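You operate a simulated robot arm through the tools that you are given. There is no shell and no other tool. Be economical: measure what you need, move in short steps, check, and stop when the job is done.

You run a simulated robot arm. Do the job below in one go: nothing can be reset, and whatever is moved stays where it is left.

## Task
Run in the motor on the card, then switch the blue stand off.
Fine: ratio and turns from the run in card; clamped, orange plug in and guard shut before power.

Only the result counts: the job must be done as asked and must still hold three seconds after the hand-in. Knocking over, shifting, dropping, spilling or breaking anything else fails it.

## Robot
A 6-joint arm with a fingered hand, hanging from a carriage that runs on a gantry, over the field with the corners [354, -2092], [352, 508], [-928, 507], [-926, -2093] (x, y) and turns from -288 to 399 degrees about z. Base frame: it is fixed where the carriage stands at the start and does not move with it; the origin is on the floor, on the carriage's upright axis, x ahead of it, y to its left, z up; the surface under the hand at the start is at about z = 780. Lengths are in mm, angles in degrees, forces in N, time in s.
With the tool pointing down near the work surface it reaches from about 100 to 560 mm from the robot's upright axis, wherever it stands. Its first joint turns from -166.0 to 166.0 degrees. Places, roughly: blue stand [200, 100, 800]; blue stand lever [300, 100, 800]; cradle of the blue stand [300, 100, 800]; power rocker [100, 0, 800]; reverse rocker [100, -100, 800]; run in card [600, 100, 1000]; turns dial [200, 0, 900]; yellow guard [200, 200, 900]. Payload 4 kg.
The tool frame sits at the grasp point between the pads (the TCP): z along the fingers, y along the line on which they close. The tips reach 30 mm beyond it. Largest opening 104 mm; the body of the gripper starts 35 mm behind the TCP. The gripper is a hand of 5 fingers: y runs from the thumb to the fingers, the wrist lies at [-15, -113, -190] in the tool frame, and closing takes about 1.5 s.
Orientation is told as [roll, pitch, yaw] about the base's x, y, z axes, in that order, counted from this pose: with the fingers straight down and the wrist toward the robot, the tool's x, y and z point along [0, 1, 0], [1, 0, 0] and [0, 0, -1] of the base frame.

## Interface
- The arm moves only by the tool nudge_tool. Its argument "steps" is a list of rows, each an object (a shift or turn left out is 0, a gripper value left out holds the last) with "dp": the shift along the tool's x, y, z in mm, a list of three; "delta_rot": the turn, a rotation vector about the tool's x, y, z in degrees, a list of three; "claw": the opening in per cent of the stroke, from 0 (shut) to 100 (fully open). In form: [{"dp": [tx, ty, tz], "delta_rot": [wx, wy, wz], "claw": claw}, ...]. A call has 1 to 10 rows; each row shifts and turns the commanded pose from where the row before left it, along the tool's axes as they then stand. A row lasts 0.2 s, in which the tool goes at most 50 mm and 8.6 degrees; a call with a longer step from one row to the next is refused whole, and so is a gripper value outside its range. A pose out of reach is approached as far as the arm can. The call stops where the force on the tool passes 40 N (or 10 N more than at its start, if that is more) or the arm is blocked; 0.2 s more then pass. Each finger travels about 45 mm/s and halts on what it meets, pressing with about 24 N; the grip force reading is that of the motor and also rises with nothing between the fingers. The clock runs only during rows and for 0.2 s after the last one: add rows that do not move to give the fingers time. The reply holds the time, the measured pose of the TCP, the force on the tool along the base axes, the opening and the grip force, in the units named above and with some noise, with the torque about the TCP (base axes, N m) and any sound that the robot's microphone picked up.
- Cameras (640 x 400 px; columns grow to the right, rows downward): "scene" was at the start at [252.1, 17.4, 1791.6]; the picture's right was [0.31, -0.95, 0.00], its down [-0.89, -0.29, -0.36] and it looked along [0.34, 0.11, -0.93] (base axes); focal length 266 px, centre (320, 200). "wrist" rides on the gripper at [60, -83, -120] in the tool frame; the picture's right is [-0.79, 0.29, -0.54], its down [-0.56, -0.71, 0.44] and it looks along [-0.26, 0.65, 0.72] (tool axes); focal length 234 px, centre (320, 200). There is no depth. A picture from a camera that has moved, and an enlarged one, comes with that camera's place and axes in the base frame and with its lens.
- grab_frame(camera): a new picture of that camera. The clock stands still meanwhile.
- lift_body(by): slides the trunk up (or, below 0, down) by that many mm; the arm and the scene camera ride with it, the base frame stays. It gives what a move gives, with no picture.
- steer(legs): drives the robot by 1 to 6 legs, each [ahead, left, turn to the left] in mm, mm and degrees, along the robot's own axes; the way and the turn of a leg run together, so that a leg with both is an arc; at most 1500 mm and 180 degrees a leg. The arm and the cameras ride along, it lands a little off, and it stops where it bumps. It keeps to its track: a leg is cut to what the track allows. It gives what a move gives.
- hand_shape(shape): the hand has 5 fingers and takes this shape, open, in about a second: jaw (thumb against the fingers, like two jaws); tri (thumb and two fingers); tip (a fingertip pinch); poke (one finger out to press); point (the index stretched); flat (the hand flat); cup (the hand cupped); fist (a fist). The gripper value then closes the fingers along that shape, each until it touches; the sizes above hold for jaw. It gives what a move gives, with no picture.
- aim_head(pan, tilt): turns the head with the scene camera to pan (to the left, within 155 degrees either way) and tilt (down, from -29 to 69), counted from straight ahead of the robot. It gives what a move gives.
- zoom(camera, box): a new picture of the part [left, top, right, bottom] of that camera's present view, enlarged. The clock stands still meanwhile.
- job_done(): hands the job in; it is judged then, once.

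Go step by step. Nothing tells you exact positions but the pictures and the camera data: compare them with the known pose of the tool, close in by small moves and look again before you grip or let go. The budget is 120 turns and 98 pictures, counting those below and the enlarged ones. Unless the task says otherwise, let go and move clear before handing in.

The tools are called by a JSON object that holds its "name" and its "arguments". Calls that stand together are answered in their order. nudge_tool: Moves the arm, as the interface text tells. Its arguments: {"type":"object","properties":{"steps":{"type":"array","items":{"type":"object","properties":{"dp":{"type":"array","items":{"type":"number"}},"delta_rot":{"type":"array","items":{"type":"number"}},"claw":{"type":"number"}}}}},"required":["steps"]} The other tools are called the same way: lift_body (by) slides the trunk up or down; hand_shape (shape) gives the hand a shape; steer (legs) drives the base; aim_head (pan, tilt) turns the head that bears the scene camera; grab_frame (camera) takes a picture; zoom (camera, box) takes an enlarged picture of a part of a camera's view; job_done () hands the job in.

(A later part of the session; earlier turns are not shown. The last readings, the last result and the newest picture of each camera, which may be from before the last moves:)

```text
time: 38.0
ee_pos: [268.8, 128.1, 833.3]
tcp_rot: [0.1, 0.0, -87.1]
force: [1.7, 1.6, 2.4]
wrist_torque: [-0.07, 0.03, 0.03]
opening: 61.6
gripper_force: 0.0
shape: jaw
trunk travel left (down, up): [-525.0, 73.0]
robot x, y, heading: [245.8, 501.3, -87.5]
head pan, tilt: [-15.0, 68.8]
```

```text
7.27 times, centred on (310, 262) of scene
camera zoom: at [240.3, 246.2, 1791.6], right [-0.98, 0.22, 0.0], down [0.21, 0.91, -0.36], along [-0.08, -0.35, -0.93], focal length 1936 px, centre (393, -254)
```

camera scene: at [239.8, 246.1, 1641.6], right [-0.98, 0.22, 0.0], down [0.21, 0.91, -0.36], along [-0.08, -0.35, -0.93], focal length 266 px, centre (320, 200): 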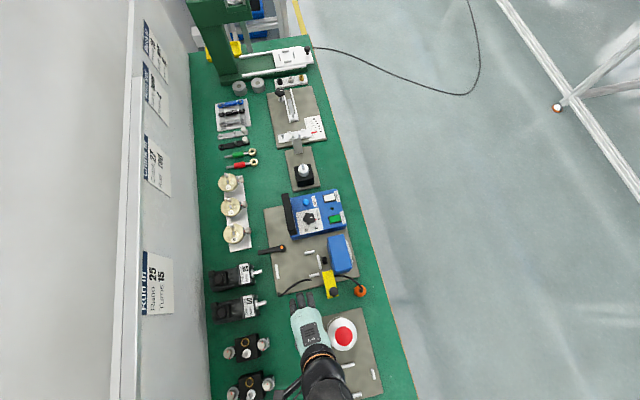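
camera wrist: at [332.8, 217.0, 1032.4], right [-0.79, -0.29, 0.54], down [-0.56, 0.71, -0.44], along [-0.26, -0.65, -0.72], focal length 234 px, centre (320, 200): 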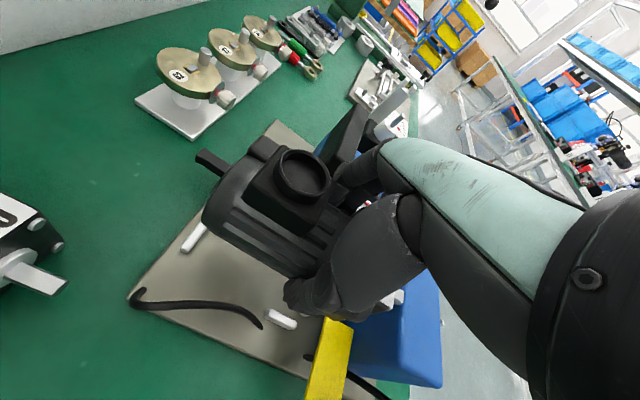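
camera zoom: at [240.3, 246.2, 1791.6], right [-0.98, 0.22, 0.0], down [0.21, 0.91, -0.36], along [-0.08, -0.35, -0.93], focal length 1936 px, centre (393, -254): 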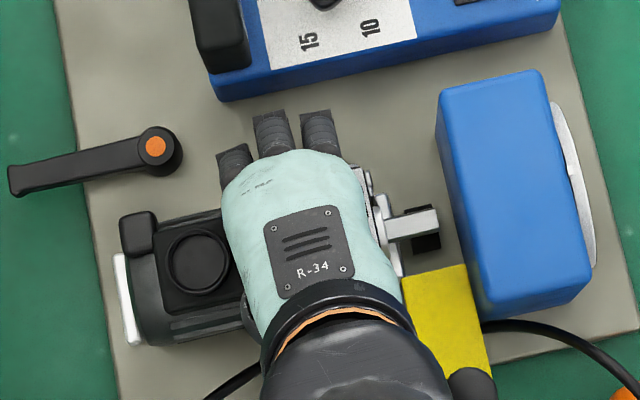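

{"name": "nudge_tool", "arguments": {"steps": [{"dp": [0, 0, -5]}, {"dp": [0, 0, -10]}, {"dp": [0, 0, -20]}, {"dp": [0, 0, -30], "claw": 80}, {"dp": [0, 0, -30]}, {"dp": [0, 0, -20]}]}}

{"name": "zoom", "arguments": {"camera": "scene", "box": [275, 235, 345, 290]}}

{"name": "grab_frame", "arguments": {"camera": "wrist"}}

```text
time: 39.4
ee_pos: [268.5, 127.1, 947.4]
tcp_rot: [0.2, -0.1, -87.0]
force: [0.1, -0.4, -0.2]
wrist_torque: [0.0, 0.0, 0.04]
opening: 83.0
gripper_force: 0.1
shape: jaw
trunk travel left (down, up): [-525.0, 73.0]
robot x, y, heading: [249.5, 496.4, -87.7]
head pan, tilt: [-15.0, 68.8]
```

```text
7.27 times, centred on (310, 262) of scene
camera zoom: at [240.2, 246.2, 1791.6], right [-0.98, 0.22, 0.0], down [0.21, 0.91, -0.36], along [-0.08, -0.35, -0.93], focal length 1936 px, centre (393, -254)
```

zoom: 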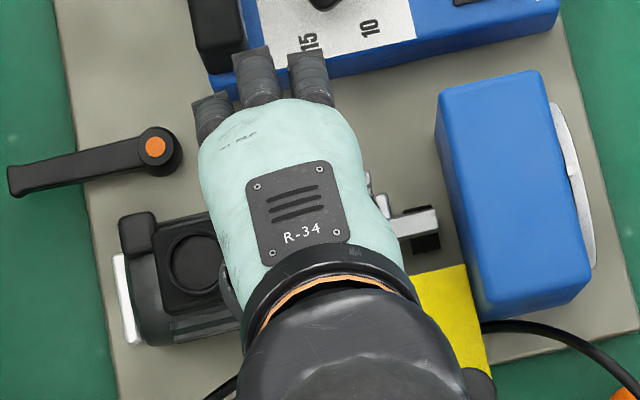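

```text
55 pictures are left
camera wrist: at [325.0, 214.3, 1068.8], right [-0.77, -0.33, 0.54], down [-0.59, 0.68, -0.44], along [-0.22, -0.66, -0.72], focal length 234 px, centre (320, 200)
```

wrist: 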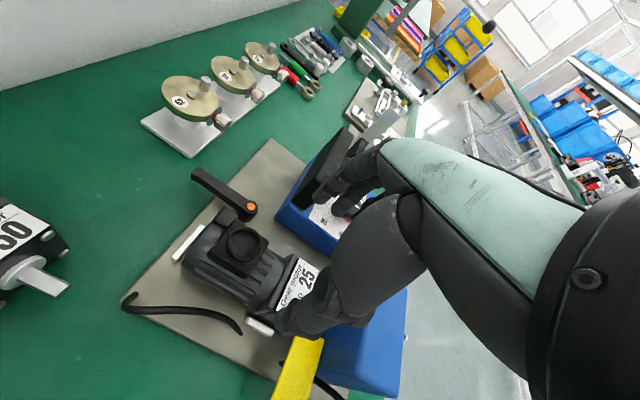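

The motor sits in the cradle with the shaft at the coupling. Next the clamp lever: pivot about (319,63), handle toward +x to (393,61), z≈815. I'll straddle its tip.

{"name": "nudge_tool", "arguments": {"steps": [{"delta_rot": [0, 0, 3], "claw": 45}, {"dp": [38, 22, 0]}, {"dp": [38, 22, 0]}, {"dp": [36, 22, 0]}, {"dp": [0, 0, 40]}, {"dp": [0, 0, 20]}]}}

{"name": "zoom", "arguments": {"camera": "scene", "box": [240, 215, 350, 300]}}

{"name": "zoom", "arguments": {"camera": "wrist", "box": [180, 180, 420, 400]}}

```text
time: 40.8
ee_pos: [377.6, 63.3, 890.3]
tcp_rot: [0.1, -0.1, -90.1]
force: [0.2, -0.1, 0.2]
wrist_torque: [0.01, -0.06, 0.03]
opening: 47.0
gripper_force: 0.0
shape: jaw
trunk travel left (down, up): [-525.0, 73.0]
robot x, y, heading: [247.8, 501.4, -87.7]
head pan, tilt: [-15.0, 68.8]
```

```text
4.71 times, centred on (295, 258) of scene
camera zoom: at [240.2, 246.2, 1791.6], right [-0.98, 0.22, 0.0], down [0.21, 0.91, -0.36], along [-0.08, -0.35, -0.93], focal length 1253 px, centre (438, -71)
```

zoom: 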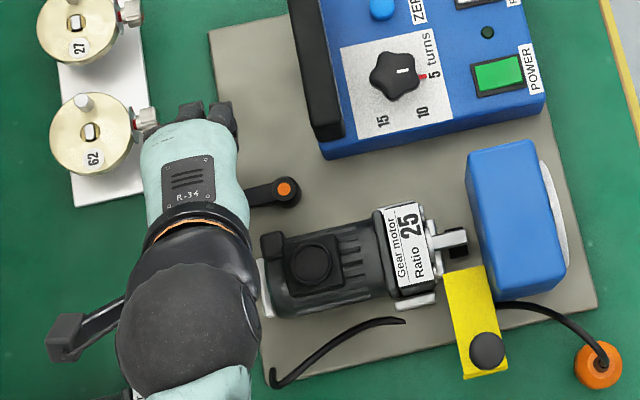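

```text
1.82 times, centred on (300, 290) of wrist
camera zoom: at [439.7, 147.0, 1009.1], right [-0.79, -0.29, 0.54], down [-0.56, 0.71, -0.44], along [-0.26, -0.65, -0.72], focal length 426 px, centre (356, 36)
```

zoom: 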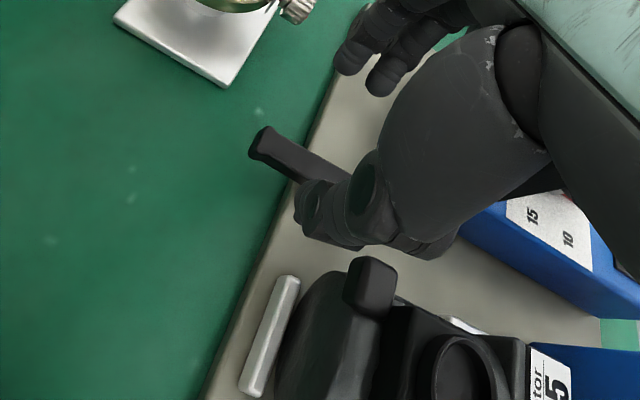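

{"name": "nudge_tool", "arguments": {"steps": [{"dp": [2, 1, 25]}, {"dp": [0, 0, 20]}, {"dp": [0, 0, 12]}, {"dp": [0, 0, 5]}, {}]}}

{"name": "zoom", "arguments": {"camera": "wrist", "box": [180, 180, 420, 400]}}

```text
time: 42.0
ee_pos: [380.8, 61.3, 827.8]
tcp_rot: [0.1, 0.0, -90.1]
force: [0.8, -0.2, -0.1]
wrist_torque: [-0.01, 0.02, 0.02]
opening: 47.3
gripper_force: 0.0
shape: jaw
trunk travel left (down, up): [-525.0, 73.0]
robot x, y, heading: [245.8, 504.0, -87.9]
head pan, tilt: [-15.0, 68.8]
```

```text
1.82 times, centred on (300, 290) of wrist
camera zoom: at [442.2, 144.8, 947.2], right [-0.79, -0.29, 0.54], down [-0.56, 0.71, -0.44], along [-0.26, -0.65, -0.72], focal length 426 px, centre (356, 36)
```

zoom: 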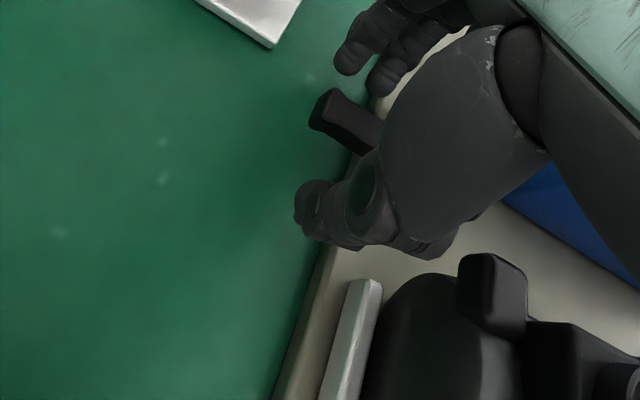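

Straddling the handle. I'll nudge it toward -y and watch the force.

{"name": "nudge_tool", "arguments": {"steps": [{"dp": [0, 8, 0]}, {"dp": [0, 5, 0]}, {"dp": [0, 4, 0]}, {"dp": [0, 4, 0]}, {"dp": [0, 4, 0]}, {"dp": [0, 4, 0]}]}}

{"name": "zoom", "arguments": {"camera": "wrist", "box": [180, 180, 420, 400]}}

```text
time: 43.4
ee_pos: [382.4, 30.8, 826.8]
tcp_rot: [0.1, -0.2, -90.1]
force: [0.1, 0.5, 0.0]
wrist_torque: [-0.01, -0.02, 0.0]
opening: 47.3
gripper_force: 0.2
shape: jaw
trunk travel left (down, up): [-525.0, 73.0]
robot x, y, heading: [247.8, 498.6, -87.9]
head pan, tilt: [-15.0, 68.8]
```

```text
1.82 times, centred on (300, 290) of wrist
camera zoom: at [443.1, 115.1, 946.9], right [-0.79, -0.29, 0.54], down [-0.56, 0.71, -0.44], along [-0.26, -0.65, -0.72], focal length 426 px, centre (356, 36)
```

zoom: 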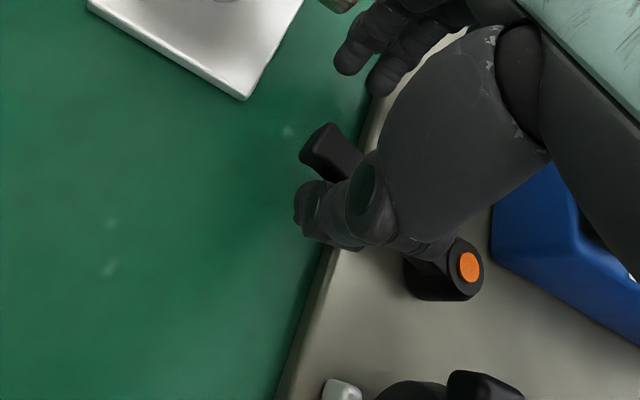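

The lever turns freely that way. I'll follow the arc, turning the hand along.

{"name": "nudge_tool", "arguments": {"steps": [{"dp": [-3, -1, 0], "delta_rot": [0, 0, 8.57]}, {"dp": [-3, -1, 0], "delta_rot": [0, 0, 8.57]}, {"dp": [-2, -1, 0], "delta_rot": [0, 0, 8.57]}, {"dp": [-0.7, 9.27, 0], "delta_rot": [0, 0, 8.57]}, {"dp": [-0.7, 9.27, 0], "delta_rot": [0, 0, 8.57]}, {"dp": [-0.7, 9.27, 0], "delta_rot": [0, 0, 8.57]}, {"dp": [-0.7, 9.27, 0], "delta_rot": [0, 0, 8.57]}]}}

{"name": "zoom", "arguments": {"camera": "scene", "box": [240, 205, 350, 290]}}

```text
time: 45.0
ee_pos: [354.0, 51.8, 858.4]
tcp_rot: [0.0, 0.0, -150.3]
force: [0.1, 0.3, -0.3]
wrist_torque: [-0.03, -0.01, 0.01]
opening: 47.1
gripper_force: 0.1
shape: jaw
out of reach, approached as far as the arm can: row 5, 6, 7
trunk travel left (down, up): [-525.0, 73.0]
robot x, y, heading: [250.4, 501.7, -88.0]
head pan, tilt: [-15.0, 68.8]
```

```text
4.71 times, centred on (295, 248) of scene
camera zoom: at [240.3, 246.2, 1791.6], right [-0.98, 0.22, 0.0], down [0.21, 0.91, -0.36], along [-0.08, -0.35, -0.93], focal length 1253 px, centre (438, -24)
```

zoom: 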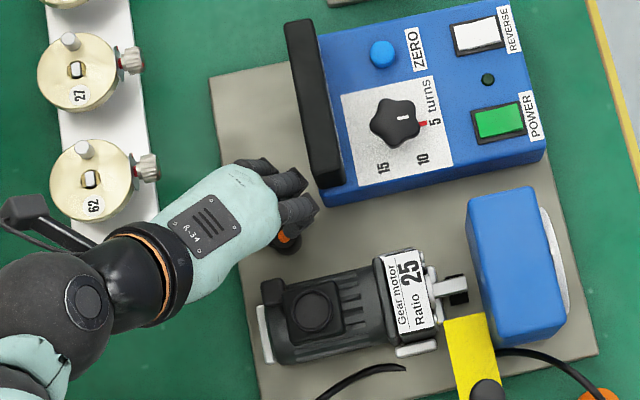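

{"name": "nudge_tool", "arguments": {"steps": [{"dp": [0, 0, -35]}, {"dp": [0, 0, -35]}]}}

{"name": "steer", "arguments": {"legs": [[130, 0, 0]]}}

{"name": "nudge_tool", "arguments": {"steps": [{"dp": [-30, -17, 0]}, {"dp": [-30, -17, 0]}, {"dp": [-30, -17, 0]}, {"dp": [-22, -12, 0]}]}}

{"name": "zoom", "arguments": {"camera": "scene", "box": [220, 220, 400, 350]}}

```text
time: 45.6
ee_pos: [372.8, 22.1, 889.1]
tcp_rot: [0.0, 0.0, -150.2]
force: [0.3, 0.1, 0.9]
wrist_torque: [0.02, 0.02, -0.03]
opening: 47.0
gripper_force: 0.2
shape: jaw
out of reach, approached as far as the arm can: row 1, 2
trunk travel left (down, up): [-525.0, 73.0]
robot x, y, heading: [244.4, 500.7, -87.9]
head pan, tilt: [-15.0, 68.8]
```

```text
time: 46.9
ee_pos: [376.2, -107.3, 890.5]
tcp_rot: [-0.1, 0.0, -150.4]
force: [0.0, 0.5, 0.3]
wrist_torque: [0.02, 0.0, -0.02]
opening: 47.1
gripper_force: 0.1
shape: jaw
trunk travel left (down, up): [-525.0, 73.0]
robot x, y, heading: [249.8, 370.3, -87.8]
head pan, tilt: [-15.0, 68.8]
```

```text
time: 47.9
ee_pos: [402.3, -27.0, 841.7]
tcp_rot: [0.7, -0.5, -150.5]
force: [-8.3, -16.6, 31.7]
wrist_torque: [-0.02, -0.65, -0.34]
opening: 38.2
gripper_force: 0.0
shape: jaw
out of reach, approached as far as the arm can: row 1, 2, 3, 4
trunk travel left (down, up): [-525.0, 73.0]
robot x, y, heading: [247.3, 373.3, -88.0]
head pan, tilt: [-15.0, 68.8]
```

```text
3.08 times, centred on (310, 285) of scene
camera zoom: at [244.1, 114.3, 1793.3], right [-0.97, 0.22, 0.0], down [0.21, 0.91, -0.37], along [-0.08, -0.36, -0.93], focal length 819 px, centre (351, -62)
```

zoom: 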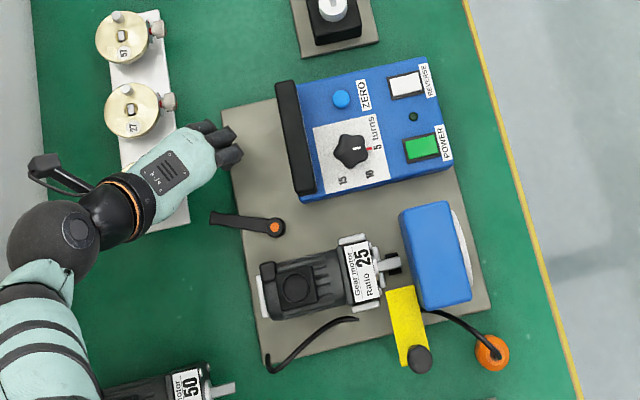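

The hand is touching near the crank stand. I'll lift straight up with the trunk at once.

{"name": "lift_body", "arguments": {"by": 70}}

{"name": "grab_frame", "arguments": {"camera": "scene"}}

```text
time: 49.0
ee_pos: [387.3, -12.3, 904.2]
tcp_rot: [-0.8, -0.6, -150.3]
force: [0.9, 0.2, -0.2]
wrist_torque: [0.02, 0.02, -0.05]
opening: 46.6
gripper_force: 0.1
shape: jaw
trunk travel left (down, up): [-595.0, 3.0]
robot x, y, heading: [249.8, 368.1, -87.7]
head pan, tilt: [-15.0, 68.8]
```

```text
48 pictures are left
camera scene: at [240.6, 117.2, 1862.3], right [-0.97, 0.22, 0.01], down [0.2, 0.91, -0.36], along [-0.09, -0.35, -0.93], focal length 266 px, centre (320, 200)
```

scene: 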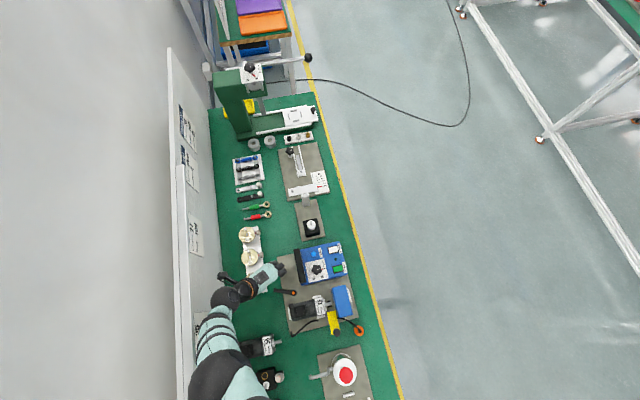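

I'll turn the hand back so the wrist points to the robot (yaw -90), which keeps the arm well in reach, close the fingers and check the cranks.

{"name": "nudge_tool", "arguments": {"steps": [{"delta_rot": [0, 0, -8.57]}, {"delta_rot": [0, 0, -8.57]}, {"delta_rot": [0, 0, -8.57]}, {"delta_rot": [0, 0, -8.57]}, {"delta_rot": [0, 0, -8.57]}, {"delta_rot": [0, 0, -8.57]}, {"delta_rot": [0, 0, -8.57]}]}}

{"name": "steer", "arguments": {"legs": [[-120, 0, 0]]}}

{"name": "zoom", "arguments": {"camera": "scene", "box": [210, 180, 370, 300]}}

```text
time: 50.3
ee_pos: [427.5, -52.1, 862.3]
tcp_rot: [0.2, -1.0, -101.6]
force: [-5.0, 4.4, 32.0]
wrist_torque: [1.35, -0.19, -0.06]
opening: 51.6
gripper_force: 0.1
shape: jaw
out of reach, approached as far as the arm can: row 1, 2, 3, 4, 5, 6
trunk travel left (down, up): [-595.0, 3.0]
robot x, y, heading: [251.0, 371.1, -87.7]
head pan, tilt: [-15.0, 68.8]
stopped in row 6: the force on the tool passed its limit at 53 N (the readings are from after the stop); the commanded pose is now the measured one
```

```text
time: 51.6
ee_pos: [421.7, 67.4, 859.0]
tcp_rot: [0.1, -0.6, -101.6]
force: [-0.5, 0.1, -0.6]
wrist_torque: [0.01, -0.04, -0.02]
opening: 46.9
gripper_force: 0.1
shape: jaw
trunk travel left (down, up): [-595.0, 3.0]
robot x, y, heading: [244.5, 488.9, -88.0]
head pan, tilt: [-15.0, 68.8]
```

```text
3.33 times, centred on (290, 240) of scene
camera zoom: at [240.0, 233.8, 1861.5], right [-0.97, 0.22, 0.0], down [0.21, 0.91, -0.36], along [-0.08, -0.35, -0.93], focal length 888 px, centre (420, 67)
```

zoom: 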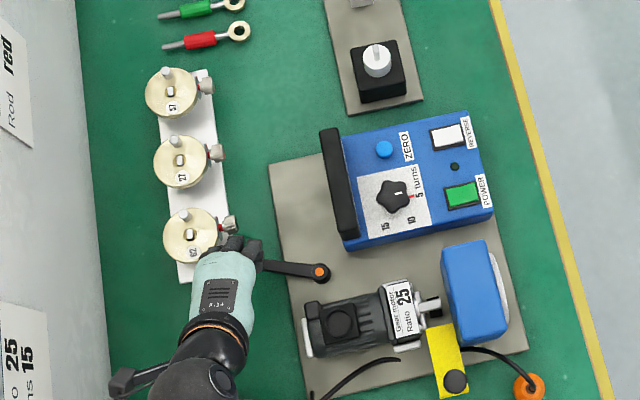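

The cranks appear unmoved. I'll raise the hand, put the trunk back and turn to yaw -90 with fingers closed, one checked step at a time.

{"name": "nudge_tool", "arguments": {"steps": [{"dp": [-5, -5, -20], "claw": 20}, {"dp": [-5, -5, -25]}, {"dp": [-5, -5, -25], "delta_rot": [0, 0, -6]}, {"delta_rot": [0, 0, -6], "claw": 0}]}}

{"name": "lift_body", "arguments": {"by": -70}}

```text
time: 52.1
ee_pos: [384.1, 124.8, 837.2]
tcp_rot: [-6.9, 5.2, -100.6]
force: [5.6, -10.2, -0.8]
wrist_torque: [-0.01, -0.09, 0.62]
opening: 21.2
gripper_force: 0.0
shape: jaw
out of reach, approached as far as the arm can: row 1
trunk travel left (down, up): [-595.0, 3.0]
robot x, y, heading: [246.9, 487.1, -88.0]
head pan, tilt: [-15.0, 68.8]
stopped in row 2: the force on the tool passed its limit at 50 N (the readings are from after the stop); the commanded pose is now the measured one
```

```text
time: 52.6
ee_pos: [381.5, 115.7, 819.9]
tcp_rot: [-6.7, 3.9, -101.2]
force: [-5.0, -7.2, 24.4]
wrist_torque: [-0.04, 0.69, 0.29]
opening: 21.1
gripper_force: 0.1
shape: jaw
trunk travel left (down, up): [-573.0, 25.0]
robot x, y, heading: [247.2, 487.9, -87.9]
head pan, tilt: [-15.0, 68.8]
stopped: the force on the tool passed its limit at 62 N (the readings are from after the stop); the commanded pose is now the measured one
```

Contact again; I stop batching moves and look.

{"name": "zoom", "arguments": {"camera": "scene", "box": [220, 200, 380, 320]}}

{"name": "grab_frame", "arguments": {"camera": "wrist"}}

```text
3.33 times, centred on (300, 260) of scene
camera zoom: at [239.6, 232.7, 1840.0], right [-0.97, 0.22, 0.0], down [0.21, 0.91, -0.36], along [-0.08, -0.36, -0.93], focal length 888 px, centre (387, 0)
```

zoom: 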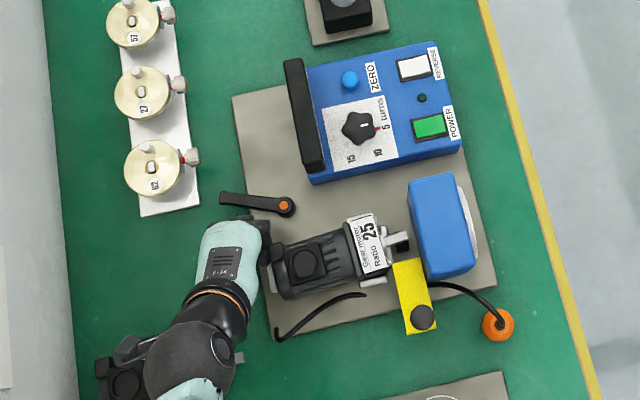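

```text
45 pictures are left
camera wrist: at [469.6, 175.0, 937.8], right [-0.77, -0.18, 0.61], down [-0.45, 0.83, -0.32], along [-0.45, -0.52, -0.73], focal length 234 px, centre (320, 200)
```

wrist: 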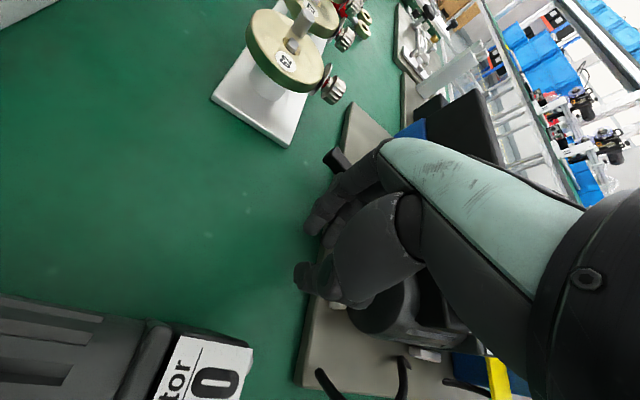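

The 50 motor and cranks still stand where they were. I'll try a small upward step and watch whether the arm follows.

{"name": "nudge_tool", "arguments": {"steps": [{"dp": [0, 0, -4]}, {"dp": [0, 0, -6]}]}}

```text
time: 53.2
ee_pos: [384.2, 120.9, 826.7]
tcp_rot: [-6.9, 4.6, -101.0]
force: [3.1, -6.8, -2.0]
wrist_torque: [0.15, -0.32, 0.42]
opening: 20.9
gripper_force: 0.0
shape: jaw
trunk travel left (down, up): [-573.0, 25.0]
robot x, y, heading: [246.3, 486.0, -87.9]
head pan, tilt: [-15.0, 68.8]
```

{"name": "nudge_tool", "arguments": {"steps": [{"dp": [3, 0, -8]}, {"dp": [3, 0, -10]}, {"dp": [3, 0, -10]}]}}

```text
time: 54.0
ee_pos: [393.7, 116.4, 852.0]
tcp_rot: [-7.0, 4.6, -101.1]
force: [0.4, 0.0, -0.8]
wrist_torque: [-0.02, 0.0, -0.02]
opening: 20.7
gripper_force: 0.1
shape: jaw
trunk travel left (down, up): [-573.0, 25.0]
robot x, y, heading: [241.5, 489.2, -87.7]
head pan, tilt: [-15.0, 68.8]
```

{"name": "nudge_tool", "arguments": {"steps": [{"dp": [0, 0, -20]}, {"dp": [0, 0, -20]}, {"dp": [0, 0, -20]}]}}

```text
time: 54.8
ee_pos: [399.7, 110.4, 913.7]
tcp_rot: [-7.0, 4.5, -101.0]
force: [1.5, 0.6, 0.2]
wrist_torque: [-0.03, 0.0, -0.03]
opening: 21.0
gripper_force: 0.0
shape: jaw
trunk travel left (down, up): [-573.0, 25.0]
robot x, y, heading: [247.5, 485.4, -87.8]
head pan, tilt: [-15.0, 68.8]
```

{"name": "nudge_tool", "arguments": {"steps": [{"delta_rot": [-4.6, 6.9, 0], "claw": 0}, {"delta_rot": [0, 0, -5.5]}, {"delta_rot": [0, 0, -5.5]}, {"dp": [0, 0, -15]}]}}

{"name": "lift_body", "arguments": {"by": -48}}

{"name": "zoom", "arguments": {"camera": "scene", "box": [210, 200, 370, 320]}}

```text
time: 55.8
ee_pos: [400.4, 110.7, 927.8]
tcp_rot: [-0.1, -0.2, -89.7]
force: [-0.3, 0.0, -0.5]
wrist_torque: [0.02, 0.0, -0.02]
opening: 0.0
gripper_force: 23.4
shape: jaw
trunk travel left (down, up): [-573.0, 25.0]
robot x, y, heading: [247.5, 489.3, -87.9]
head pan, tilt: [-15.0, 68.8]
```

```text
time: 56.7
ee_pos: [400.4, 110.7, 880.0]
tcp_rot: [-0.1, -0.1, -89.8]
force: [-0.3, -0.5, -1.2]
wrist_torque: [0.0, -0.04, -0.01]
opening: 0.1
gripper_force: 23.9
shape: jaw
trunk travel left (down, up): [-525.0, 73.0]
robot x, y, heading: [246.8, 489.5, -87.9]
head pan, tilt: [-15.0, 68.8]
```

```text
3.33 times, centred on (290, 260) of scene
camera zoom: at [240.0, 233.6, 1791.5], right [-0.97, 0.22, 0.0], down [0.21, 0.91, -0.36], along [-0.08, -0.35, -0.93], focal length 888 px, centre (420, 0)
```

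zoom: 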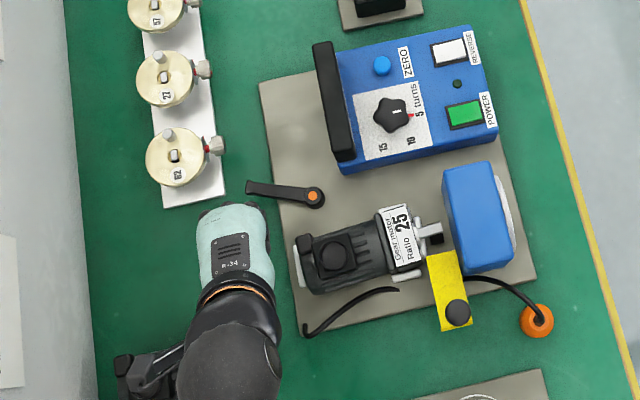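

All is well. I'll use the one-finger shape for pushing; first see where that fingertip lies.

{"name": "hand_shape", "arguments": {"shape": "poke"}}

{"name": "grab_frame", "arguments": {"camera": "wrist"}}

```text
time: 57.6
ee_pos: [400.0, 109.4, 879.5]
tcp_rot: [0.0, -0.1, -89.7]
force: [-0.5, -0.3, 0.3]
wrist_torque: [0.01, 0.01, 0.02]
opening: 0.1
gripper_force: 0.1
shape: poke
trunk travel left (down, up): [-525.0, 73.0]
robot x, y, heading: [250.1, 490.5, -88.1]
head pan, tilt: [-15.0, 68.8]
```

```text
43 pictures are left
camera wrist: at [461.2, 194.6, 1000.0], right [-0.79, -0.29, 0.54], down [-0.56, 0.7, -0.44], along [-0.26, -0.65, -0.72], focal length 234 px, centre (320, 200)
```

wrist: 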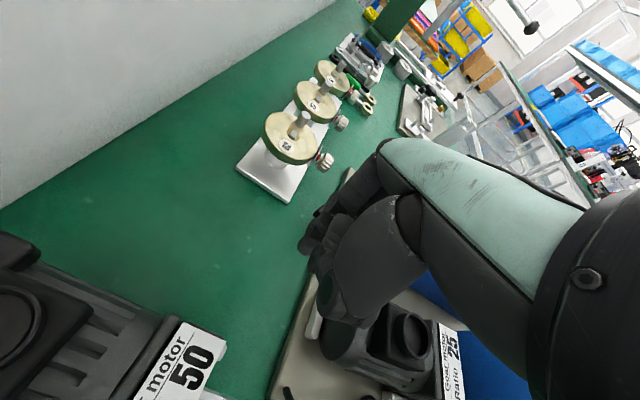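

{"name": "zoom", "arguments": {"camera": "wrist", "box": [260, 160, 460, 360]}}

{"name": "zoom", "arguments": {"camera": "scene", "box": [240, 220, 320, 290]}}

```text
2.00 times, centred on (360, 260) of wrist
camera zoom: at [461.2, 194.6, 1000.0], right [-0.79, -0.29, 0.54], down [-0.56, 0.7, -0.44], along [-0.26, -0.65, -0.72], focal length 468 px, centre (240, 80)
```

zoom: 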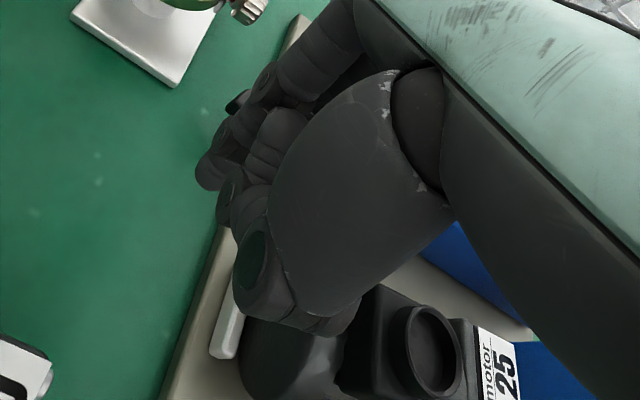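

```text
5.71 times, centred on (280, 255) of scene
camera zoom: at [240.0, 233.6, 1791.5], right [-0.97, 0.22, 0.0], down [0.21, 0.91, -0.36], along [-0.08, -0.35, -0.93], focal length 1521 px, centre (549, -114)
```

zoom: 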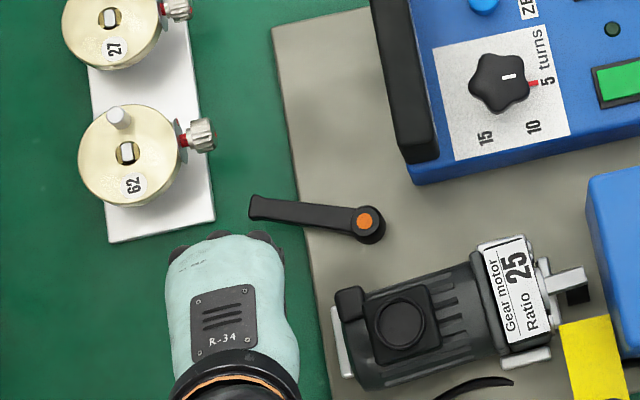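

The poke fingertip lies just under the TCP. I'll go to the +y side of the handle's end and lower there, stepwise.

{"name": "nudge_tool", "arguments": {"steps": [{"dp": [-5, 24, 0]}, {"dp": [-5, 24, 0]}, {"dp": [0, 0, 18]}, {"dp": [0, 0, 17]}]}}

{"name": "zoom", "arguments": {"camera": "wrist", "box": [240, 140, 460, 360]}}

```text
time: 58.6
ee_pos: [391.3, 60.6, 844.8]
tcp_rot: [0.0, -0.1, -89.8]
force: [0.3, -1.3, -0.2]
wrist_torque: [-0.03, -0.03, 0.02]
opening: 0.0
gripper_force: 0.0
shape: poke
trunk travel left (down, up): [-525.0, 73.0]
robot x, y, heading: [245.6, 488.0, -87.7]
head pan, tilt: [-15.0, 68.8]
```

```text
1.82 times, centred on (350, 250) of wrist
camera zoom: at [451.8, 146.4, 964.6], right [-0.79, -0.29, 0.54], down [-0.56, 0.7, -0.44], along [-0.25, -0.65, -0.72], focal length 426 px, centre (266, 109)
```

zoom: 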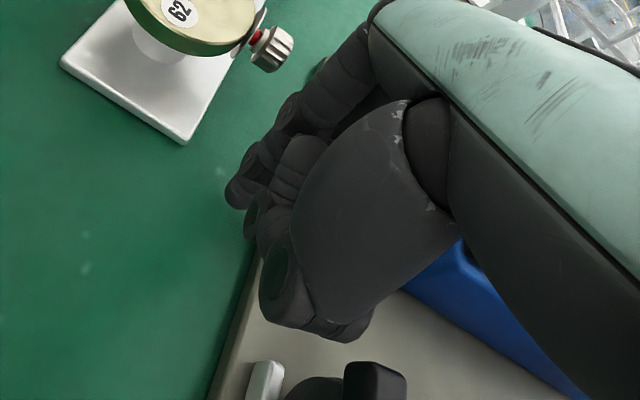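

{"name": "nudge_tool", "arguments": {"steps": [{"dp": [-12, 10.6, 0]}, {"dp": [-4, 12, 0]}, {"dp": [-6.2, 11.6, 0]}, {"dp": [-8.5, 9.7, 0]}, {"dp": [-10.3, 7.8, 0]}]}}

{"name": "zoom", "arguments": {"camera": "scene", "box": [240, 210, 330, 290]}}

```text
time: 59.8
ee_pos: [351.9, 10.0, 843.9]
tcp_rot: [0.1, -0.1, -89.7]
force: [8.0, 3.8, 6.5]
wrist_torque: [0.19, -0.18, -0.1]
opening: 0.3
gripper_force: 0.0
shape: poke
trunk travel left (down, up): [-525.0, 73.0]
robot x, y, heading: [242.9, 490.4, -87.5]
head pan, tilt: [-15.0, 68.8]
```

```text
5.00 times, centred on (285, 250) of scene
camera zoom: at [240.9, 233.9, 1791.5], right [-0.97, 0.22, 0.0], down [0.21, 0.91, -0.36], along [-0.08, -0.35, -0.93], focal length 1331 px, centre (495, -50)
```

zoom: 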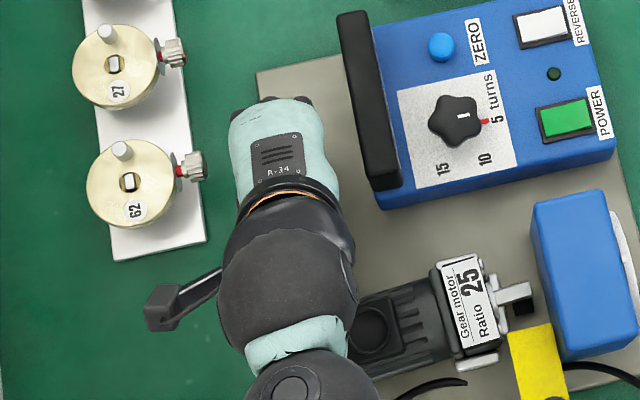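

{"name": "nudge_tool", "arguments": {"steps": [{"dp": [-6, 3, 0]}, {"dp": [-6, 2.5, 0]}, {"dp": [-6, 1.5, 0]}]}}

```text
time: 60.6
ee_pos: [339.7, 1.3, 845.8]
tcp_rot: [0.3, -0.3, -89.4]
force: [29.6, 12.0, 18.8]
wrist_torque: [-0.71, 1.84, -0.15]
opening: 0.0
gripper_force: 0.1
shape: poke
trunk travel left (down, up): [-525.0, 73.0]
robot x, y, heading: [246.5, 487.0, -87.8]
head pan, tilt: [-15.0, 68.8]
```

Resistance rises, probably the lever's end. I'll back off, rise and look.

{"name": "nudge_tool", "arguments": {"steps": [{"dp": [10, -1, 0]}, {"dp": [2, 0, -20]}, {"dp": [2, 0, -30]}, {"dp": [20, 0, -20]}, {"dp": [30, 0, 0]}]}}

{"name": "zoom", "arguments": {"camera": "scene", "box": [240, 210, 330, 290]}}

```text
time: 61.8
ee_pos: [394.2, 5.7, 913.6]
tcp_rot: [-0.1, -0.1, -90.0]
force: [-0.4, -0.2, -0.2]
wrist_torque: [0.02, -0.01, -0.02]
opening: 0.1
gripper_force: 0.0
shape: poke
trunk travel left (down, up): [-525.0, 73.0]
robot x, y, heading: [248.7, 489.3, -87.7]
head pan, tilt: [-15.0, 68.8]
```

```text
5.00 times, centred on (285, 250) of scene
camera zoom: at [239.9, 233.6, 1791.5], right [-0.97, 0.22, 0.0], down [0.21, 0.91, -0.36], along [-0.08, -0.35, -0.93], focal length 1331 px, centre (495, -50)
```

zoom: 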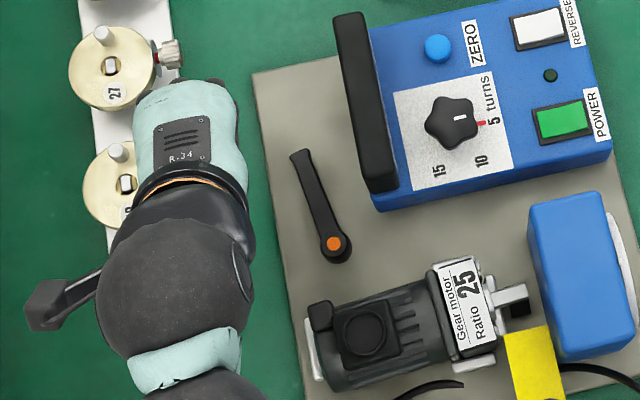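

The lever now points to about -80°. I'll press it once more near its tip to be sure it is at its end.

{"name": "nudge_tool", "arguments": {"steps": [{"dp": [-34, 4, 0]}, {"dp": [0, 0, 35]}, {"dp": [0, 0, 33]}, {"dp": [-6, 0, 0]}, {"dp": [-4, 0, 0]}, {"dp": [-4, 0, 0]}, {"dp": [-4, 0, 0]}, {"dp": [-3, 0, 0]}, {"dp": [-3, 0, 0]}, {"dp": [-3, 0, 0]}]}}

```text
time: 64.0
ee_pos: [340.2, 0.5, 848.4]
tcp_rot: [0.2, 0.0, -89.5]
force: [21.7, -3.5, -5.7]
wrist_torque: [0.24, 0.76, 0.59]
opening: 0.0
gripper_force: 0.1
shape: poke
trunk travel left (down, up): [-525.0, 73.0]
robot x, y, heading: [243.2, 489.7, -87.8]
head pan, tilt: [-15.0, 68.8]
```

The torque says my knuckles touched the display panel, not a lever stop. I'll back off and use the closed jaw hand instead, pushing with its side.

{"name": "nudge_tool", "arguments": {"steps": [{"dp": [10, 0, 0]}, {"dp": [20, 0, -10]}, {"dp": [30, 0, -20]}, {"dp": [5, 0, -30]}]}}

{"name": "hand_shape", "arguments": {"shape": "jaw"}}

{"name": "nudge_tool", "arguments": {"steps": [{"claw": 50}, {"claw": 20}, {"claw": 0}, {}, {}, {}, {}, {}]}}

{"name": "zoom", "arguments": {"camera": "scene", "box": [240, 210, 330, 290]}}

```text
time: 65.0
ee_pos: [399.7, 0.7, 908.0]
tcp_rot: [0.1, 0.0, -89.9]
force: [0.2, 0.5, 0.1]
wrist_torque: [-0.01, -0.04, 0.0]
opening: 0.0
gripper_force: 0.2
shape: poke
trunk travel left (down, up): [-525.0, 73.0]
robot x, y, heading: [244.6, 486.9, -87.8]
head pan, tilt: [-15.0, 68.8]
```

```text
time: 65.9
ee_pos: [399.3, 1.2, 906.6]
tcp_rot: [-0.1, -0.1, -89.8]
force: [0.1, -0.2, 0.3]
wrist_torque: [-0.01, 0.02, 0.03]
opening: 104.1
gripper_force: 0.0
shape: jaw
trunk travel left (down, up): [-525.0, 73.0]
robot x, y, heading: [246.9, 484.1, -88.1]
head pan, tilt: [-15.0, 68.8]
```

```text
time: 67.7
ee_pos: [399.1, 3.2, 907.5]
tcp_rot: [0.0, 0.0, -89.7]
force: [0.6, -0.7, 0.8]
wrist_torque: [0.01, 0.01, -0.02]
opening: 0.0
gripper_force: 23.9
shape: jaw
trunk travel left (down, up): [-525.0, 73.0]
robot x, y, heading: [245.9, 486.5, -88.1]
head pan, tilt: [-15.0, 68.8]
```

```text
5.00 times, centred on (285, 250) of scene
camera zoom: at [240.0, 233.6, 1791.5], right [-0.97, 0.22, 0.0], down [0.21, 0.91, -0.36], along [-0.08, -0.35, -0.93], focal length 1331 px, centre (495, -50)
```

zoom: 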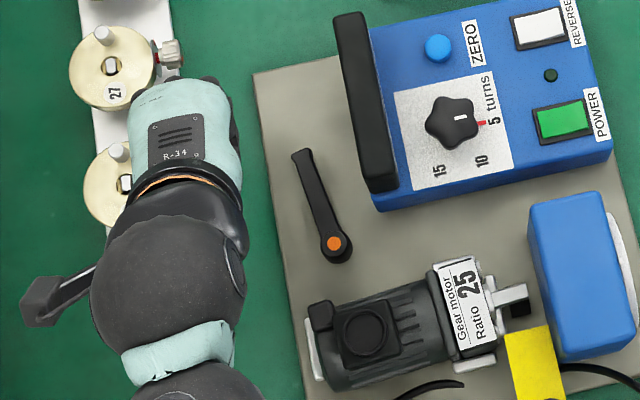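

{"name": "nudge_tool", "arguments": {"steps": [{"dp": [-24, -3, 0]}, {"dp": [0, 0, 35]}, {"dp": [0, 0, 34]}]}}

```text
time: 68.5
ee_pos: [374.9, 7.0, 835.2]
tcp_rot: [0.0, -0.1, -89.8]
force: [0.0, 0.1, -0.1]
wrist_torque: [-0.02, -0.03, 0.03]
opening: 0.0
gripper_force: 24.3
shape: jaw
trunk travel left (down, up): [-525.0, 73.0]
robot x, y, heading: [245.0, 488.8, -88.1]
head pan, tilt: [-15.0, 68.8]
```

{"name": "nudge_tool", "arguments": {"steps": [{"dp": [-6, 0, 0]}, {"dp": [-5, 0, 0]}, {"dp": [-4, 0, 0]}, {"dp": [-4, 0, 0]}]}}

{"name": "zoom", "arguments": {"camera": "scene", "box": [240, 210, 330, 290]}}

```text
time: 69.5
ee_pos: [355.6, 2.1, 838.7]
tcp_rot: [0.0, -0.1, -89.9]
force: [3.2, -0.2, 5.0]
wrist_torque: [0.02, 0.06, 0.02]
opening: 0.0
gripper_force: 23.7
shape: jaw
trunk travel left (down, up): [-525.0, 73.0]
robot x, y, heading: [245.5, 490.4, -88.0]
head pan, tilt: [-15.0, 68.8]
```

```text
5.00 times, centred on (285, 250) of scene
camera zoom: at [240.0, 233.5, 1791.7], right [-0.97, 0.22, 0.0], down [0.21, 0.91, -0.36], along [-0.08, -0.35, -0.93], focal length 1331 px, centre (495, -50)
```

zoom: 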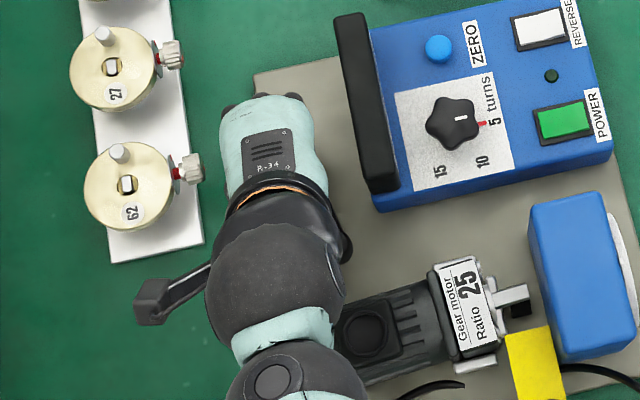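

{"name": "nudge_tool", "arguments": {"steps": [{"dp": [-4, 0, 0]}, {"dp": [-4, 0, 0]}, {"dp": [-3, 0, 0]}]}}

```text
time: 70.3
ee_pos: [353.4, 2.5, 839.3]
tcp_rot: [0.4, -0.1, -89.5]
force: [24.5, 1.2, 4.3]
wrist_torque: [0.07, -0.48, 0.1]
opening: 0.0
gripper_force: 23.8
shape: jaw
trunk travel left (down, up): [-525.0, 73.0]
robot x, y, heading: [248.5, 489.5, -87.8]
head pan, tilt: [-15.0, 68.8]
```

Now the contact is at lever height, so the lever is at its stop. Backing off to look.

{"name": "nudge_tool", "arguments": {"steps": [{"dp": [10, 0, 0]}, {"dp": [12, 0, -10]}, {"dp": [0, 0, -40]}, {"dp": [0, -40, -20]}, {"dp": [0, -40, -10]}]}}

{"name": "zoom", "arguments": {"camera": "scene", "box": [260, 210, 370, 310]}}

```text
time: 71.5
ee_pos: [367.1, 81.8, 917.4]
tcp_rot: [0.0, -0.2, -89.9]
force: [-0.6, -0.5, 0.5]
wrist_torque: [0.04, 0.0, 0.03]
opening: 0.2
gripper_force: 24.3
shape: jaw
trunk travel left (down, up): [-525.0, 73.0]
robot x, y, heading: [245.0, 487.0, -87.8]
head pan, tilt: [-15.0, 68.8]
```

```text
4.00 times, centred on (315, 260) of scene
camera zoom: at [240.0, 233.6, 1791.6], right [-0.97, 0.22, 0.0], down [0.21, 0.91, -0.36], along [-0.08, -0.35, -0.93], focal length 1065 px, centre (340, -40)
```

zoom: 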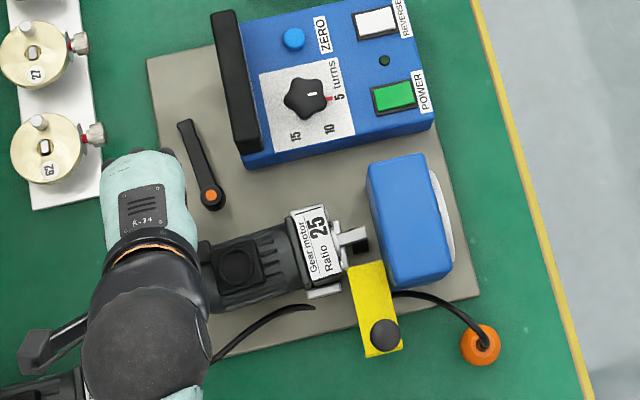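

The lever didn't go further, so -80° is its stop: clamped. Next the orange plug at about (115,238). I'll travel high and look at it.

{"name": "nudge_tool", "arguments": {"steps": [{"dp": [0, 0, -25]}, {"dp": [0, 0, -25]}, {"dp": [-36, -20, 0]}, {"dp": [-36, -20, 0]}, {"dp": [-36, -20, 0]}, {"dp": [-36, -20, 0]}]}}

```text
time: 72.9
ee_pos: [223.4, 159.1, 967.0]
tcp_rot: [0.0, -0.1, -89.7]
force: [0.0, 0.4, -0.7]
wrist_torque: [0.02, 0.0, -0.01]
opening: 0.1
gripper_force: 24.3
shape: jaw
trunk travel left (down, up): [-525.0, 73.0]
robot x, y, heading: [242.4, 486.0, -87.9]
head pan, tilt: [-15.0, 68.8]
```

{"name": "nudge_tool", "arguments": {"steps": [{"dp": [-36, -32, 0]}, {"dp": [-36, -32, 0]}, {"dp": [-36, -32, 0], "claw": 60}]}}

{"name": "zoom", "arguments": {"camera": "wrist", "box": [150, 150, 400, 350]}}

```text
time: 73.7
ee_pos: [116.8, 256.9, 967.9]
tcp_rot: [-0.1, -0.1, -89.6]
force: [-1.1, 1.2, 0.8]
wrist_torque: [-0.07, -0.1, -0.01]
opening: 61.5
gripper_force: 0.1
shape: jaw
trunk travel left (down, up): [-525.0, 73.0]
robot x, y, heading: [248.8, 490.2, -88.1]
head pan, tilt: [-15.0, 68.8]
```

```text
2.00 times, centred on (275, 250) of wrist
camera zoom: at [177.7, 341.1, 1088.0], right [-0.79, -0.29, 0.54], down [-0.56, 0.7, -0.44], along [-0.25, -0.65, -0.72], focal length 468 px, centre (410, 100)
```

zoom: 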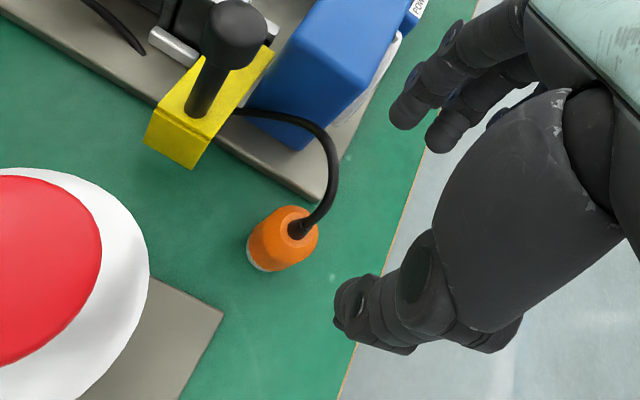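

The plug is an upright orange cylinder at (118,239) with the cable leaving toward -y. To grip it across x without fouling the cable, I'll take a stance at the front of the bench, heading 0.

{"name": "steer", "arguments": {"legs": [[0, -397, 0], [290, 0, 0], [0, 0, 88]]}}

{"name": "aim_head", "arguments": {"pan": 20, "tilt": 60}}

{"name": "grab_frame", "arguments": {"camera": "scene"}}

```text
time: 81.6
ee_pos: [83.0, 52.8, 968.2]
tcp_rot: [-0.1, 0.0, -0.8]
force: [-0.3, 0.6, 0.0]
wrist_torque: [-0.02, -0.02, -0.01]
opening: 62.2
gripper_force: 0.0
shape: jaw
trunk travel left (down, up): [-525.0, 73.0]
robot x, y, heading: [-149.2, 188.5, 1.1]
head pan, tilt: [-15.0, 68.8]
```

```text
time: 82.6
ee_pos: [82.4, 54.1, 967.9]
tcp_rot: [0.0, -0.1, -0.8]
force: [0.6, 0.6, -1.2]
wrist_torque: [-0.02, -0.01, 0.03]
opening: 62.1
gripper_force: 0.1
shape: jaw
trunk travel left (down, up): [-525.0, 73.0]
robot x, y, heading: [-146.7, 184.1, 0.9]
head pan, tilt: [20.0, 60.0]
```

```text
33 pictures are left
camera scene: at [114.2, 214.3, 1800.9], right [0.36, -0.93, 0.0], down [-0.81, -0.31, -0.5], along [0.47, 0.18, -0.87], focal length 266 px, centre (320, 200)
```

scene: 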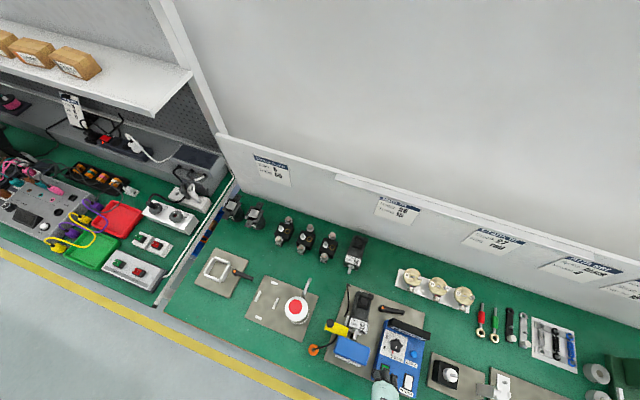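

{"name": "nudge_tool", "arguments": {"steps": [{"dp": [40, 7, 0]}, {"dp": [40, 7, 0]}, {"dp": [40, 7, 0]}, {"dp": [40, 8, 0]}, {"dp": [26, 6, 0]}, {"dp": [0, 0, 30]}, {"dp": [0, 0, 30]}]}}

{"name": "aim_head", "arguments": {"pan": 0, "tilt": 69}}

{"name": "grab_frame", "arguments": {"camera": "scene"}}

{"name": "zoom", "arguments": {"camera": "wrist", "box": [150, 150, 450, 390]}}

```text
time: 84.2
ee_pos: [119.1, 239.0, 906.4]
tcp_rot: [0.0, -0.1, -0.7]
force: [0.1, 0.5, -0.2]
wrist_torque: [0.01, -0.03, -0.02]
opening: 62.5
gripper_force: 0.0
shape: jaw
trunk travel left (down, up): [-525.0, 73.0]
robot x, y, heading: [-147.3, 180.6, 1.1]
head pan, tilt: [20.0, 60.0]
```

```text
time: 85.0
ee_pos: [120.9, 238.6, 906.7]
tcp_rot: [0.0, -0.1, -0.7]
force: [-0.2, -0.1, 0.4]
wrist_torque: [-0.01, 0.02, 0.01]
opening: 62.4
gripper_force: 0.0
shape: jaw
trunk travel left (down, up): [-525.0, 73.0]
robot x, y, heading: [-148.6, 187.0, 1.2]
head pan, tilt: [0.0, 68.8]
```

```text
32 pictures are left
camera scene: at [107.9, 191.5, 1791.6], right [0.02, -1.0, 0.0], down [-0.93, -0.02, -0.36], along [0.36, 0.01, -0.93], focal length 266 px, centre (320, 200)
```

scene: 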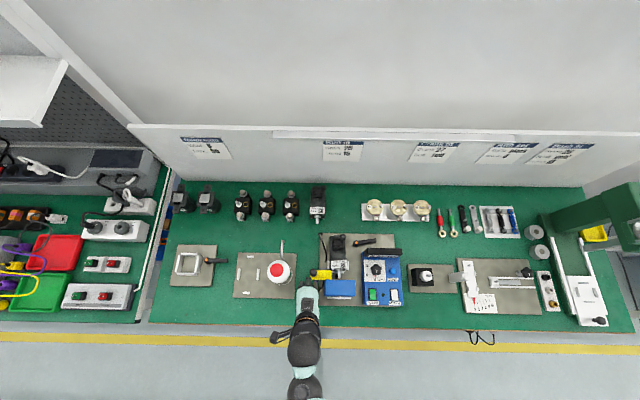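

```text
1.67 times, centred on (300, 270) of wrist
camera zoom: at [38.4, 300.9, 1026.9], right [0.28, -0.79, 0.54], down [-0.71, -0.55, -0.44], along [0.64, -0.27, -0.72], focal length 390 px, centre (353, 83)
```

zoom: 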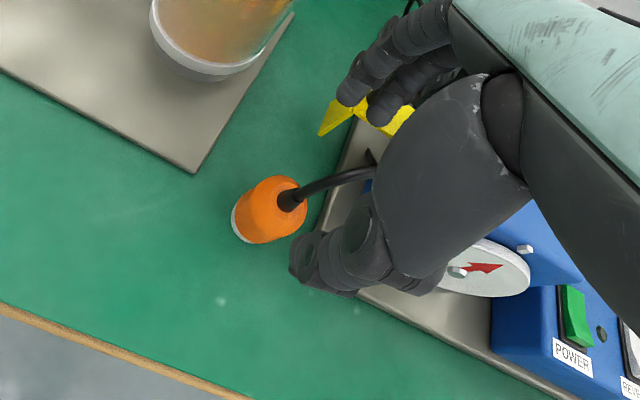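

The plug sits right under the hand; descending to grip it.

{"name": "nudge_tool", "arguments": {"steps": [{"dp": [-2, -1, 25]}, {"dp": [0, 0, 25]}, {"dp": [0, 0, 20]}, {"dp": [0, 0, 12]}, {"dp": [0, 0, 8]}]}}

{"name": "zoom", "arguments": {"camera": "wrist", "box": [150, 150, 450, 390]}}

```text
time: 86.2
ee_pos: [118.7, 236.6, 817.3]
tcp_rot: [-0.1, 0.0, -0.8]
force: [-1.3, -1.0, 0.3]
wrist_torque: [0.0, 0.0, 0.04]
opening: 62.2
gripper_force: 0.1
shape: jaw
trunk travel left (down, up): [-525.0, 73.0]
robot x, y, heading: [-147.1, 187.7, 1.1]
head pan, tilt: [0.0, 68.8]
```

```text
1.67 times, centred on (300, 270) of wrist
camera zoom: at [36.9, 298.5, 937.1], right [0.28, -0.79, 0.54], down [-0.71, -0.55, -0.44], along [0.64, -0.27, -0.72], focal length 390 px, centre (353, 83)
```

zoom: 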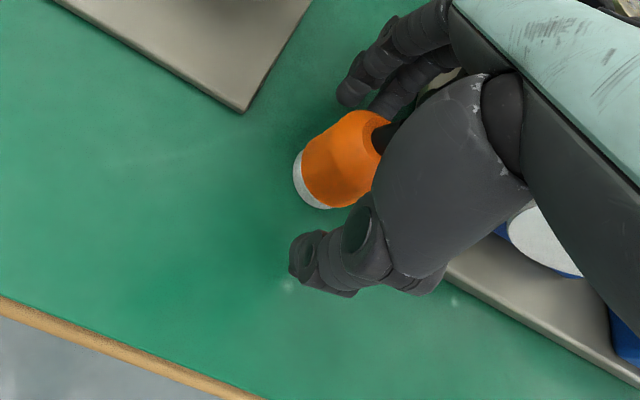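

{"name": "nudge_tool", "arguments": {"steps": [{"claw": 45}, {"claw": 30}, {"claw": 15}, {"claw": 0}, {}, {}, {}]}}

```text
time: 87.8
ee_pos: [117.8, 235.4, 816.8]
tcp_rot: [0.0, 0.1, -0.8]
force: [-3.2, -0.4, -0.3]
wrist_torque: [-0.03, -0.01, -0.04]
opening: 24.6
gripper_force: 23.9
shape: jaw
trunk travel left (down, up): [-525.0, 73.0]
robot x, y, heading: [-146.1, 184.7, 1.2]
head pan, tilt: [0.0, 68.8]
```

{"name": "nudge_tool", "arguments": {"steps": [{"dp": [0, 0, -8]}, {"dp": [0, 0, -12]}, {"dp": [0, 0, -20]}, {}]}}

{"name": "zoom", "arguments": {"camera": "wrist", "box": [150, 100, 450, 340]}}

```text
time: 88.8
ee_pos: [119.3, 236.9, 858.1]
tcp_rot: [0.0, -0.1, -0.7]
force: [-0.1, -0.3, -0.8]
wrist_torque: [-0.01, -0.02, -0.02]
opening: 24.1
gripper_force: 23.9
shape: jaw
trunk travel left (down, up): [-525.0, 73.0]
robot x, y, heading: [-148.9, 185.7, 1.3]
head pan, tilt: [0.0, 68.8]
```

```text
1.67 times, centred on (300, 220) of wrist
camera zoom: at [37.8, 299.5, 978.1], right [0.28, -0.79, 0.54], down [-0.71, -0.55, -0.44], along [0.64, -0.27, -0.72], focal length 390 px, centre (353, 167)
```

zoom: 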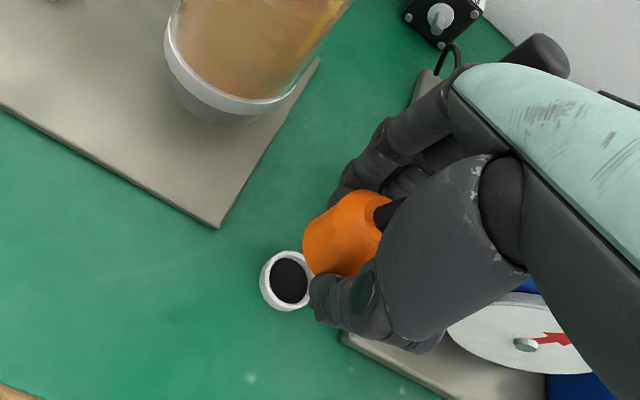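

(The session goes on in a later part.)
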